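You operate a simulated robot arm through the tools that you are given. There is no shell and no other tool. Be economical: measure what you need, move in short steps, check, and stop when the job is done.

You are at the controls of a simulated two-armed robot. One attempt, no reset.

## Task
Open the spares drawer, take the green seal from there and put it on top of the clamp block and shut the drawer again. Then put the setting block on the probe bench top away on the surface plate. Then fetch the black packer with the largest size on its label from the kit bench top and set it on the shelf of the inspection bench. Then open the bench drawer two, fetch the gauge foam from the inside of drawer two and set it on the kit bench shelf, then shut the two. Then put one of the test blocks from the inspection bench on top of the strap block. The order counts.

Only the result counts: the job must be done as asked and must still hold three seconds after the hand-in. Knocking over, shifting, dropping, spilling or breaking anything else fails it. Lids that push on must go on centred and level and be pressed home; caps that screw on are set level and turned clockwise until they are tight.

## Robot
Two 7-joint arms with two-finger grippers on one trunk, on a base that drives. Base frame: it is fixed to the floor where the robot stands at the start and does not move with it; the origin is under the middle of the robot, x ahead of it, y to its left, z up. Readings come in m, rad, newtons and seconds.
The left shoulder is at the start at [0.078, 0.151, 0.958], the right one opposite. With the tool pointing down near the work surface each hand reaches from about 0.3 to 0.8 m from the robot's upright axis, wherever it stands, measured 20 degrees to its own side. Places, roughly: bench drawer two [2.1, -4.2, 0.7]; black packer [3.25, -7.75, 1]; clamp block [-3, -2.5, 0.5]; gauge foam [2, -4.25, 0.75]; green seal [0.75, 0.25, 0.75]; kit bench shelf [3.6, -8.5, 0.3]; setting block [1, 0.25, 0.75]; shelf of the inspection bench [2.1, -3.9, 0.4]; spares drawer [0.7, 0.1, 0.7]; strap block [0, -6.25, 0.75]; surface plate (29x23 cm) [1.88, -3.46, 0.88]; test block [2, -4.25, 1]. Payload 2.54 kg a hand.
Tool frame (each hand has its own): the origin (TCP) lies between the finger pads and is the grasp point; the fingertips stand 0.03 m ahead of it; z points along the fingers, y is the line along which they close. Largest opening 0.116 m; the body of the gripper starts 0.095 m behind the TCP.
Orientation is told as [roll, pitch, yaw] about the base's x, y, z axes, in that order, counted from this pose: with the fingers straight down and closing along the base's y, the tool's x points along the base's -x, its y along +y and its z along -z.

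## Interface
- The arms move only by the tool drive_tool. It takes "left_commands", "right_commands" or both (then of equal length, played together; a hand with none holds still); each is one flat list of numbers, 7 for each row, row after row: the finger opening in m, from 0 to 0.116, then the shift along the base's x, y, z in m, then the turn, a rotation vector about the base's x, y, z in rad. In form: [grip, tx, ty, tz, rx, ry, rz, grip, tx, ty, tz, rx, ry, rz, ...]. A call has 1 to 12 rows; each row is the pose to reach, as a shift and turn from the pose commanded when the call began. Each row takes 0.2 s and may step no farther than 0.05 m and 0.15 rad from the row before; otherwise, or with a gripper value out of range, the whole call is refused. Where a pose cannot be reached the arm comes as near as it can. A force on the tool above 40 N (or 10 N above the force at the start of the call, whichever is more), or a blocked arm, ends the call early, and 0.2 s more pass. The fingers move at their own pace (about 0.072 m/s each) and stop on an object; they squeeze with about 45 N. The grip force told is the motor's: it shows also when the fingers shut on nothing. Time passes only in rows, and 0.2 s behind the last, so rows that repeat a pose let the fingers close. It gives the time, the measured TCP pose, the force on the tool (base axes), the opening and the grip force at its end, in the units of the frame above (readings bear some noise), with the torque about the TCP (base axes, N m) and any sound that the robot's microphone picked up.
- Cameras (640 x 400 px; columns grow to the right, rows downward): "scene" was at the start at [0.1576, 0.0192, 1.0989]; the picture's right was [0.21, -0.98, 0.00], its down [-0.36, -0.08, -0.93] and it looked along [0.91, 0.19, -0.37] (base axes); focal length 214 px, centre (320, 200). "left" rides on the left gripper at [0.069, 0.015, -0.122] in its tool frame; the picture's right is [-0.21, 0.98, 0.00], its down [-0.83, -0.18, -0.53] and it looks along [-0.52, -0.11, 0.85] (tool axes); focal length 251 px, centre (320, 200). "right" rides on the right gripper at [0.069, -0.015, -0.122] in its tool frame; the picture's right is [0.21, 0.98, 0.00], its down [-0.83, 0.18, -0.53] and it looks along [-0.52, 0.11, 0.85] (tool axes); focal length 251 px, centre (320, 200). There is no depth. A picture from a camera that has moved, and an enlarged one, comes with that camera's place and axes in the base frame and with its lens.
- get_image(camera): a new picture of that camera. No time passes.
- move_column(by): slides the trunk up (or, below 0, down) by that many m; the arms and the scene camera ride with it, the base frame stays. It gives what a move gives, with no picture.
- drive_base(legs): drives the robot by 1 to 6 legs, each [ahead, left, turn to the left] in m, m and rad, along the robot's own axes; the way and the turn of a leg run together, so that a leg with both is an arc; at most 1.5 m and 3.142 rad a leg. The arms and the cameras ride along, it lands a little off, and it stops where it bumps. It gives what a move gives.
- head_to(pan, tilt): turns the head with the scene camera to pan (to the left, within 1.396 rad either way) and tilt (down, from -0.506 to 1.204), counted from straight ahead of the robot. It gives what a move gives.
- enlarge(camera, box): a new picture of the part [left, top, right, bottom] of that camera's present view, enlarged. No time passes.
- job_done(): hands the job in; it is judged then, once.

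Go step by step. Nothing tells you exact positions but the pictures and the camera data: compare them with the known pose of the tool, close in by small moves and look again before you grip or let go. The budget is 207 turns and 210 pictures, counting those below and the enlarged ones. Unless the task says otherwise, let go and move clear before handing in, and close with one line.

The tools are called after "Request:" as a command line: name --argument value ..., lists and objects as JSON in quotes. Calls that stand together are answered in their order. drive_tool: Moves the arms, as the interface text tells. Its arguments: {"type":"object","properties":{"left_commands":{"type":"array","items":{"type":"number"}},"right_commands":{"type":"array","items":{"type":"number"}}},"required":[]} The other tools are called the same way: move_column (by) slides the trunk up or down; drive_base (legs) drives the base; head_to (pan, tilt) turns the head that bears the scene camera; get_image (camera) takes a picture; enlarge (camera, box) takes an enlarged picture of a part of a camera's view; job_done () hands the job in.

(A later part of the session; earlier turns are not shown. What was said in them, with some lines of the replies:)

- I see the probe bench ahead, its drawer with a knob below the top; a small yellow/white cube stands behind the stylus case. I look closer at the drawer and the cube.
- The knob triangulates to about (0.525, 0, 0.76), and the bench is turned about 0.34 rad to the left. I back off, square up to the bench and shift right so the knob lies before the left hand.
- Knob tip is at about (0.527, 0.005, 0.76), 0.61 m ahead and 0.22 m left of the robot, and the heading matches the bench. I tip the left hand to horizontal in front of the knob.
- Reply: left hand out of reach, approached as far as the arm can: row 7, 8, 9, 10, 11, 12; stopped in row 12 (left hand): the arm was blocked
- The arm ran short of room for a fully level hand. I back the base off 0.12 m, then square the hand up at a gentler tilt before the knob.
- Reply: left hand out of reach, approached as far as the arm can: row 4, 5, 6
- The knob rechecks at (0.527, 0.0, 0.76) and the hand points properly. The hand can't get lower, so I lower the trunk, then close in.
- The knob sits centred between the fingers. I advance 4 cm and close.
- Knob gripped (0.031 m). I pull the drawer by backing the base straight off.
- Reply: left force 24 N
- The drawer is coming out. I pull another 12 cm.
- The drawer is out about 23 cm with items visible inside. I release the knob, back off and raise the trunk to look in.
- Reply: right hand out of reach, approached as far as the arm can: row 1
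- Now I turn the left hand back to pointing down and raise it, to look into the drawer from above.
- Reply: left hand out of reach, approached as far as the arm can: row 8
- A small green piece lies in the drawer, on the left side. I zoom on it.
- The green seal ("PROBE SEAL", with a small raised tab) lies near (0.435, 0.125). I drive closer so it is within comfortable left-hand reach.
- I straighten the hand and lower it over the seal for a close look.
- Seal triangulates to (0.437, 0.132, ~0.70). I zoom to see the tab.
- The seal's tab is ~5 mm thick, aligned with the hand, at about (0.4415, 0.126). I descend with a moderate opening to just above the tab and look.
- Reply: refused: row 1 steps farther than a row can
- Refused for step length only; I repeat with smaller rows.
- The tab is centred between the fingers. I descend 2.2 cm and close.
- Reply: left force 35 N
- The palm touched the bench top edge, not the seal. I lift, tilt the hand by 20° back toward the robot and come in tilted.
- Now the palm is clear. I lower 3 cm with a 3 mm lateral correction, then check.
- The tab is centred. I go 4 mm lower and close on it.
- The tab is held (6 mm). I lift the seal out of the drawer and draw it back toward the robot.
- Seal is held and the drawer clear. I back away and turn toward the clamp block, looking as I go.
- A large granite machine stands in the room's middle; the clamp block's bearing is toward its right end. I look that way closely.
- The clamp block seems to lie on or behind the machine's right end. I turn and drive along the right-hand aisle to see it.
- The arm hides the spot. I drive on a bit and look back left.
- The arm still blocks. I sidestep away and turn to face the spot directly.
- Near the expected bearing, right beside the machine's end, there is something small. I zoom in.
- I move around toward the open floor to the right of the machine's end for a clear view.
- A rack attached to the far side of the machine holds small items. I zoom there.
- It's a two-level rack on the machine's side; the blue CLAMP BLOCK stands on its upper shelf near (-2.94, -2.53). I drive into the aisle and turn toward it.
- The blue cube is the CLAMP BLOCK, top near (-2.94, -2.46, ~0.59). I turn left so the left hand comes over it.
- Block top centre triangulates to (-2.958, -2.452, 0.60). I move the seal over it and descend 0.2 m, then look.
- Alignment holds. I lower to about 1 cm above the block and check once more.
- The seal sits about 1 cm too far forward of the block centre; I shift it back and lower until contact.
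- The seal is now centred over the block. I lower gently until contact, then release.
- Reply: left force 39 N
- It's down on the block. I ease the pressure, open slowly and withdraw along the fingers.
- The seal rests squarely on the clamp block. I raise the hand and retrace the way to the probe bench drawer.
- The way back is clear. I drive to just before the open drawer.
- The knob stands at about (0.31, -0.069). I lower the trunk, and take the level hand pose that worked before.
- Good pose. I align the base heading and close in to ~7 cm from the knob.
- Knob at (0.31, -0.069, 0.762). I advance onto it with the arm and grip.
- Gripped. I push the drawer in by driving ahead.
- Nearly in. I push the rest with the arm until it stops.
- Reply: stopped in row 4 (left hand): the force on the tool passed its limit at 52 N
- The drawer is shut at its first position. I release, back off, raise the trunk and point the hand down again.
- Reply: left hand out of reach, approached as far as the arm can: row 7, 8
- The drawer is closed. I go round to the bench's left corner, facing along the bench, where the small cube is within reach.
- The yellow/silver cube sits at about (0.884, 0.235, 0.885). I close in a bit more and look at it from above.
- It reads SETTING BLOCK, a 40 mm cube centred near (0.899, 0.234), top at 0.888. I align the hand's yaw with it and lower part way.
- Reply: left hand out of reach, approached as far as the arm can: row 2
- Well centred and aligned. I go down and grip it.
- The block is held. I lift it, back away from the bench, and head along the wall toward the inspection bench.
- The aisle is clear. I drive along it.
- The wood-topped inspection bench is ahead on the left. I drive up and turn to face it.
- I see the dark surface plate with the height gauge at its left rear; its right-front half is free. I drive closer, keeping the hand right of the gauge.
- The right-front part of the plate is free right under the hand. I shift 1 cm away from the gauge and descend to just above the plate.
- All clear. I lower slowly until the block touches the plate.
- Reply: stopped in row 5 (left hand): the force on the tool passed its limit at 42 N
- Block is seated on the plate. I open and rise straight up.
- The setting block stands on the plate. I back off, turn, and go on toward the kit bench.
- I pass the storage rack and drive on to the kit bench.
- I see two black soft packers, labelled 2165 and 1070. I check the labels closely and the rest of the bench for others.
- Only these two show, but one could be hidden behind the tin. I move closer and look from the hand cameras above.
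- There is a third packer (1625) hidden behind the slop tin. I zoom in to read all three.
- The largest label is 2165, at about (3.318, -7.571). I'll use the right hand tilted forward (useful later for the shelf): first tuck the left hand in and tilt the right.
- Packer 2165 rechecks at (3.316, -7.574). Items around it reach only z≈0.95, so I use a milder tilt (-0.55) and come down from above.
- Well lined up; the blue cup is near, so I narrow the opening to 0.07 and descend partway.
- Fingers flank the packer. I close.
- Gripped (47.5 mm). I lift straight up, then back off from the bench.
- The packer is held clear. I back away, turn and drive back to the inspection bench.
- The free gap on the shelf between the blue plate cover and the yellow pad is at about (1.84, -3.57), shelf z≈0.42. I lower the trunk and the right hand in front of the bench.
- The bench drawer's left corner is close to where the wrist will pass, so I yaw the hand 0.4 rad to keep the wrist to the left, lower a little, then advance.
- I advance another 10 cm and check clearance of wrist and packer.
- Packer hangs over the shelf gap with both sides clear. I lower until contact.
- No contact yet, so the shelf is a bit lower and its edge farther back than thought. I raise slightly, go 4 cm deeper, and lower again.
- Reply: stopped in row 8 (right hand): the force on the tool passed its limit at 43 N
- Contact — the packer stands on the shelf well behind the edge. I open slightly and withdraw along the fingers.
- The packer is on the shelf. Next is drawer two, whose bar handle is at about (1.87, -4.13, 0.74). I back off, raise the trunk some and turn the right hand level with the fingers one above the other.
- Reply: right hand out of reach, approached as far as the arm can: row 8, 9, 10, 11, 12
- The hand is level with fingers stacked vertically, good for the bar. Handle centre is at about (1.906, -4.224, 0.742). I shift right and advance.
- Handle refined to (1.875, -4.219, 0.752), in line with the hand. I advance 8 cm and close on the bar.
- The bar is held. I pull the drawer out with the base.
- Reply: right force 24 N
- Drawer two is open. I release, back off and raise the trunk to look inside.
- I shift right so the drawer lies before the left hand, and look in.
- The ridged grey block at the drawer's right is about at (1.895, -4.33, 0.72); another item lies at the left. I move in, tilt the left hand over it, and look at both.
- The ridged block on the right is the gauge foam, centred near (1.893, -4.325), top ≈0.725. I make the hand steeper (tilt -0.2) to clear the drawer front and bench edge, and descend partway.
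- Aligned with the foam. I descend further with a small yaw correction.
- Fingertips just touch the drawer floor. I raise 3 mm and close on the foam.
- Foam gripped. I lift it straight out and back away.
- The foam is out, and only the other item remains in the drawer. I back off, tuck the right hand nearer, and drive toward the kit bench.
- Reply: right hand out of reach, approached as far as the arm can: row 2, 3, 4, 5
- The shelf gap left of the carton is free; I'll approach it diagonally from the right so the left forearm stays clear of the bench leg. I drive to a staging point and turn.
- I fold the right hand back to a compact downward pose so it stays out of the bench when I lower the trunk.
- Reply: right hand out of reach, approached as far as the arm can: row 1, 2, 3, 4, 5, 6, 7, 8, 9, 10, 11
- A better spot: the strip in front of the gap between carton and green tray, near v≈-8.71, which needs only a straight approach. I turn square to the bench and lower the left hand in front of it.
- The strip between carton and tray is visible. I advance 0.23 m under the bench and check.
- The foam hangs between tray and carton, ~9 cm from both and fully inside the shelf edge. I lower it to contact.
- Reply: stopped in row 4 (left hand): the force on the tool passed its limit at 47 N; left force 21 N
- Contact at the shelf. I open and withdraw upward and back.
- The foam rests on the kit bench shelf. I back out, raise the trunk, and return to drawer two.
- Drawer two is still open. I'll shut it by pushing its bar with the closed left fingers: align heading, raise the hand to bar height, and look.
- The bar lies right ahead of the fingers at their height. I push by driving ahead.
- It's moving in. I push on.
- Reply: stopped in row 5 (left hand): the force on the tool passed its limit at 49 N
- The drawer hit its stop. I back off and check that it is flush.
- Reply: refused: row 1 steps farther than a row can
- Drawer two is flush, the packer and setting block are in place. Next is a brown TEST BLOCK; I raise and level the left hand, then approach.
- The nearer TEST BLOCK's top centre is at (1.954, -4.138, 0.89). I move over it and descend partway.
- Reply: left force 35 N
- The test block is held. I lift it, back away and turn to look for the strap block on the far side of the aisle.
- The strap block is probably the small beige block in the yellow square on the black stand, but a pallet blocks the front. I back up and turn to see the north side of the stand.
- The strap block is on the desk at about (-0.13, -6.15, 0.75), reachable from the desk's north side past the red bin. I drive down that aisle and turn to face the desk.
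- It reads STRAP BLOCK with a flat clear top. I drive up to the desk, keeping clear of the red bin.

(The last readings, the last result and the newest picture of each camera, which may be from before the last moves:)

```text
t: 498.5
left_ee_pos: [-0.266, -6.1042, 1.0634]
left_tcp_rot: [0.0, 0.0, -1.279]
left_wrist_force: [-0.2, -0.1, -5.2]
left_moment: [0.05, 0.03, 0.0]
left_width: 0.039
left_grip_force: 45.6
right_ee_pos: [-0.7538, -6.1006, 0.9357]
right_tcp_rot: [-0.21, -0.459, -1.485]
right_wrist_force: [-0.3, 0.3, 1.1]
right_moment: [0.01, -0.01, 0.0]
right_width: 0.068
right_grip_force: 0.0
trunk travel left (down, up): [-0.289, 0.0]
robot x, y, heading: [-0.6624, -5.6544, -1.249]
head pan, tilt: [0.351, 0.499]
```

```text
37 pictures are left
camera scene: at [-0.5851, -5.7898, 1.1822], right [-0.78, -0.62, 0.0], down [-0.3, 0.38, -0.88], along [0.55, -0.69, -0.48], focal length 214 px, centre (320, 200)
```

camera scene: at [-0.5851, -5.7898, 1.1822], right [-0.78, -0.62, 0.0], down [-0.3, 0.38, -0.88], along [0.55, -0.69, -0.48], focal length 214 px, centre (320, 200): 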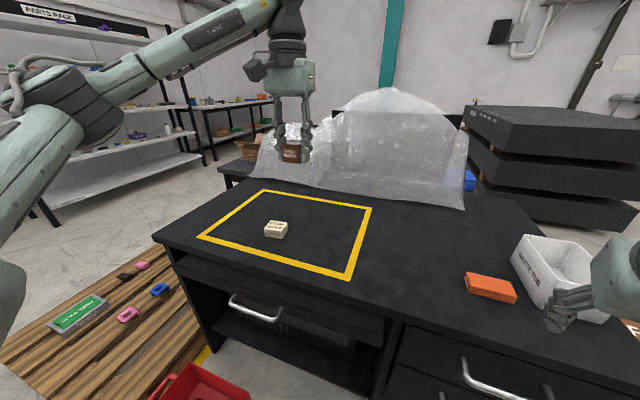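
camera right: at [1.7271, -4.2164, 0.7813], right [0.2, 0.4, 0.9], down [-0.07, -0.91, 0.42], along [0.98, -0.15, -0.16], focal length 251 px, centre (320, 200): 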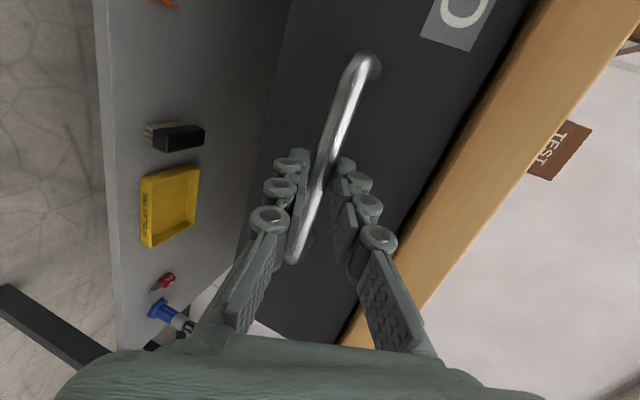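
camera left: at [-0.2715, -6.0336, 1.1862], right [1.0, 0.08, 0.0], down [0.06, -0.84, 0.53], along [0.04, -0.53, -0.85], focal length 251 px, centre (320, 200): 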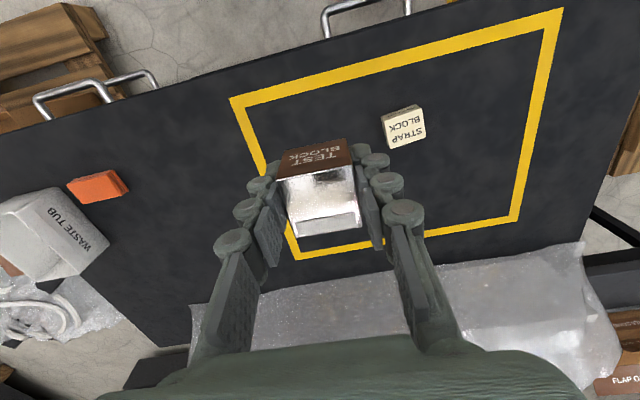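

The strap block's top centre is at (-0.118, -6.147, ~0.765), yawed ~0.13 from the hand. I move over it, align, and descend partway.

Request:
drive_tool --left_commands '[0, 0.037, -0.011, 0, 0, 0, 0.05, 0, 0.074, -0.021, 0, 0, 0, 0.1, 0, 0.111, -0.032, 0, 0, 0, 0.13, 0, 0.1485, -0.043, -0.02, 0, 0, 0.13, 0, 0.1485, -0.043, -0.065, 0, 0, 0.13, 0, 0.1485, -0.043, -0.11, 0, 0, 0.13, 0, 0.1485, -0.043, -0.155, 0, 0, 0.13, 0, 0.1485, -0.043, -0.19, 0, 0, 0.13, 0, 0.1485, -0.043, -0.19, 0, 0, 0.13]'

Request:
get_image --camera "left"

Request:
enlarge --camera "scene" --box '[200, 120, 360, 260]'

```text
t: 500.5
left_ee_pos: [-0.117, -6.1458, 0.8739]
left_tcp_rot: [0.0, -0.002, -1.15]
left_wrist_force: [0.0, -0.3, -4.9]
left_moment: [0.0, -0.02, -0.04]
left_width: 0.0389
left_grip_force: 44.3
right_ee_pos: [-0.7532, -6.1005, 0.9343]
right_tcp_rot: [-0.208, -0.457, -1.485]
right_wrist_force: [0.7, -0.3, -0.7]
right_moment: [0.0, 0.01, -0.01]
right_width: 0.0679
right_grip_force: 0.0
trunk travel left (down, up): [-0.289, 0.0]
robot x, y, heading: [-0.6623, -5.6548, -1.25]
head pan, tilt: [0.351, 0.499]
```

```text
36 pictures are left
camera left: at [-0.1322, -6.0777, 0.9974], right [0.98, 0.2, 0.0], down [0.17, -0.83, 0.53], along [0.11, -0.52, -0.84], focal length 251 px, centre (320, 200)
```

left: 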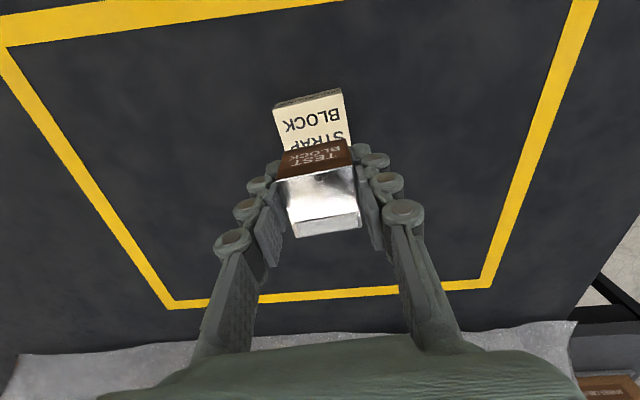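

```text
2.86 times, centred on (280, 190) of scene
camera zoom: at [-0.5853, -5.7894, 1.1824], right [-0.78, -0.62, 0.0], down [-0.3, 0.38, -0.88], along [0.55, -0.69, -0.48], focal length 613 px, centre (434, 229)
```

zoom: 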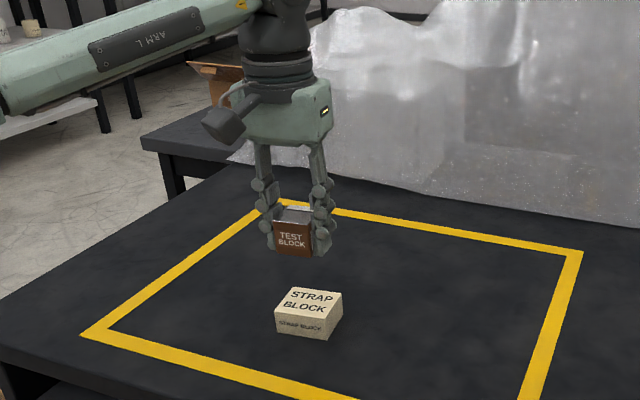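

Centred over the strap block. I lower slowly until contact.

Request:
drive_tool --left_commands '[0, -0.001, -0.001, -0.03, 0, 0, 0, 0, -0.001, -0.001, -0.05, 0, 0, 0, 0, -0.001, -0.001, -0.06, 0, 0, 0, 0, -0.001, -0.001, -0.066, 0, 0, 0, 0, -0.001, -0.001, -0.071, 0, 0, 0, 0, -0.001, -0.001, -0.076, 0, 0, 0, 0, -0.001, -0.001, -0.081, 0, 0, 0, 0, -0.001, -0.001, -0.086, 0, 0, 0]'

Request:
get_image --camera "left"

Request:
enlarge --camera "scene" --box '[230, 160, 330, 250]'

```text
t: 502.0
left_ee_pos: [-0.1157, -6.1478, 0.8093]
left_tcp_rot: [-0.003, -0.018, -1.142]
left_wrist_force: [-1.5, 5.5, 16.7]
left_moment: [0.59, 0.02, 0.02]
left_width: 0.0394
left_grip_force: 45.0
right_ee_pos: [-0.7542, -6.0986, 0.9351]
right_tcp_rot: [-0.206, -0.459, -1.486]
right_wrist_force: [-0.3, -0.4, 1.2]
right_moment: [-0.03, 0.0, 0.03]
right_width: 0.068
right_grip_force: 0.0
trunk travel left (down, up): [-0.289, 0.0]
robot x, y, heading: [-0.6612, -5.6555, -1.251]
head pan, tilt: [0.351, 0.499]
stopped in row 7 (left hand): the force on the tool passed its limit at 45 N (the readings are from after the stop); the commanded pose is now the measured one
```

```text
34 pictures are left
camera left: at [-0.1326, -6.077, 0.9305], right [0.98, 0.21, 0.0], down [0.17, -0.82, 0.55], along [0.12, -0.54, -0.84], focal length 251 px, centre (320, 200)
```

left: 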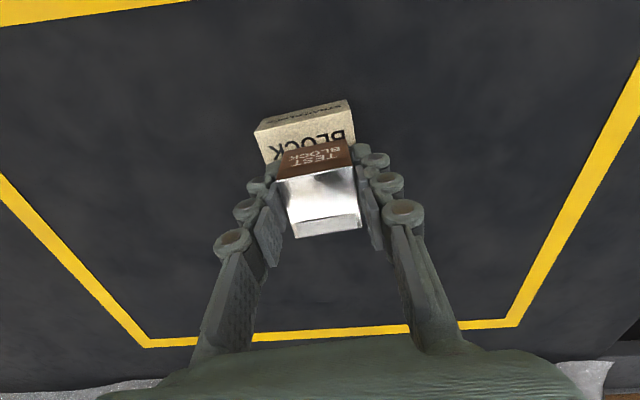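

```text
4.44 times, centred on (280, 205) of scene
camera zoom: at [-0.5866, -5.7877, 1.1827], right [-0.78, -0.62, 0.0], down [-0.3, 0.37, -0.88], along [0.55, -0.69, -0.48], focal length 953 px, centre (498, 178)
```

zoom: 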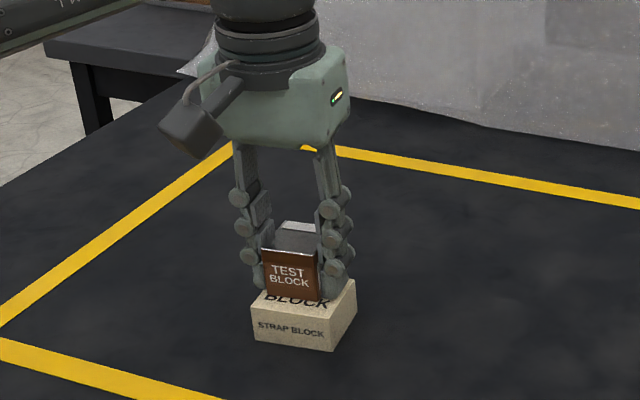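

The block sits on the strap block, centred within a few millimetres. I open and rise straight up.

Request:
drive_tool --left_commands '[0.038, 0, 0, 0.001, 0, 0, 0, 0.045, 0, 0, 0.001, 0, 0, 0, 0.06, 0, 0, 0.001, 0, 0, 0, 0.066, 0, 0, 0.001, 0, 0, 0, 0.066, 0, 0, 0.03, 0, 0, 0, 0.066, 0, 0, 0.07, 0, 0, 0, 0.066, 0, 0, 0.11, 0, 0, 0, 0.066, 0, 0, 0.15, 0, 0, 0, 0.066, 0, 0, 0.19, 0, 0, 0]'

Request:
enlarge --camera "scene" --box '[230, 160, 330, 250]'

Request:
get_image --camera "left"

```text
t: 504.0
left_ee_pos: [-0.117, -6.147, 0.9949]
left_tcp_rot: [-0.002, -0.011, -1.145]
left_wrist_force: [0.0, 1.0, -0.6]
left_moment: [-0.02, -0.03, 0.02]
left_width: 0.0664
left_grip_force: 0.0
right_ee_pos: [-0.7541, -6.0981, 0.9341]
right_tcp_rot: [-0.205, -0.459, -1.486]
right_wrist_force: [0.3, -0.8, 0.4]
right_moment: [0.0, -0.01, 0.0]
right_width: 0.068
right_grip_force: 0.1
trunk travel left (down, up): [-0.289, 0.0]
robot x, y, heading: [-0.6601, -5.6545, -1.253]
head pan, tilt: [0.351, 0.499]
```

```text
4.44 times, centred on (280, 205) of scene
camera zoom: at [-0.5858, -5.7888, 1.1824], right [-0.78, -0.62, 0.0], down [-0.3, 0.37, -0.88], along [0.55, -0.69, -0.48], focal length 953 px, centre (498, 178)
```

zoom: 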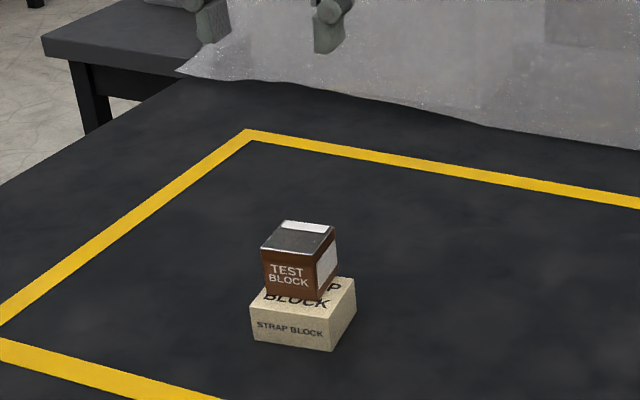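

```text
31 pictures are left
camera left: at [-0.1342, -6.0766, 1.1159], right [0.98, 0.21, 0.0], down [0.17, -0.82, 0.54], along [0.11, -0.53, -0.84], focal length 251 px, centre (320, 200)
```

left: 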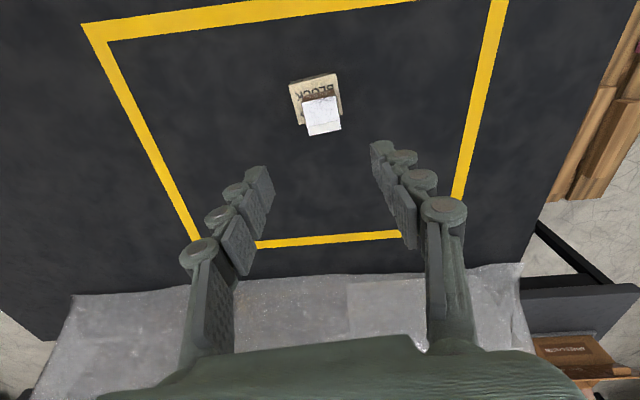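

The test block rests on the strap block. I back away from the desk and hand in.

Request:
drive_base --legs '[[-0.3, 0, 0]]'

Request:
enlarge --camera "scene" --box '[240, 130, 400, 250]'

```text
t: 506.0
left_ee_pos: [-0.2089, -5.8591, 0.9938]
left_tcp_rot: [-0.003, -0.015, -1.138]
left_wrist_force: [-0.2, -0.3, 0.5]
left_moment: [0.0, 0.0, 0.03]
left_width: 0.0662
left_grip_force: 0.1
right_ee_pos: [-0.8462, -5.8147, 0.9351]
right_tcp_rot: [-0.207, -0.46, -1.476]
right_wrist_force: [-0.5, -0.4, 0.2]
right_moment: [0.0, -0.01, 0.01]
right_width: 0.0681
right_grip_force: 0.0
trunk travel left (down, up): [-0.289, 0.0]
robot x, y, heading: [-0.753, -5.3692, -1.243]
head pan, tilt: [0.351, 0.499]
```

```text
3.33 times, centred on (320, 190) of scene
camera zoom: at [-0.6799, -5.5036, 1.1825], right [-0.78, -0.63, 0.0], down [-0.3, 0.37, -0.88], along [0.55, -0.68, -0.48], focal length 715 px, centre (320, 233)
```

zoom: 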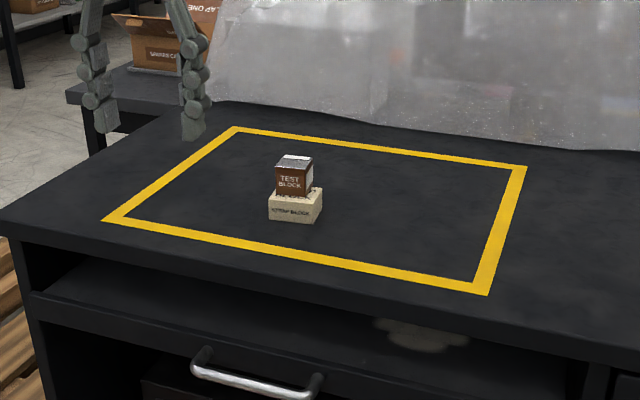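

All steps are done and the stack stands steady, so I hand in.

Request:
job_done

```text
The job is handed in.
```

All five steps are done in the order asked, and the job is handed in. The seal is on the clamp block with the spares drawer shut, the setting block is on the surface plate, and packer 2165 is on the inspection bench shelf. The gauge foam is on the kit bench shelf with drawer two shut, and a test block is on the strap block.
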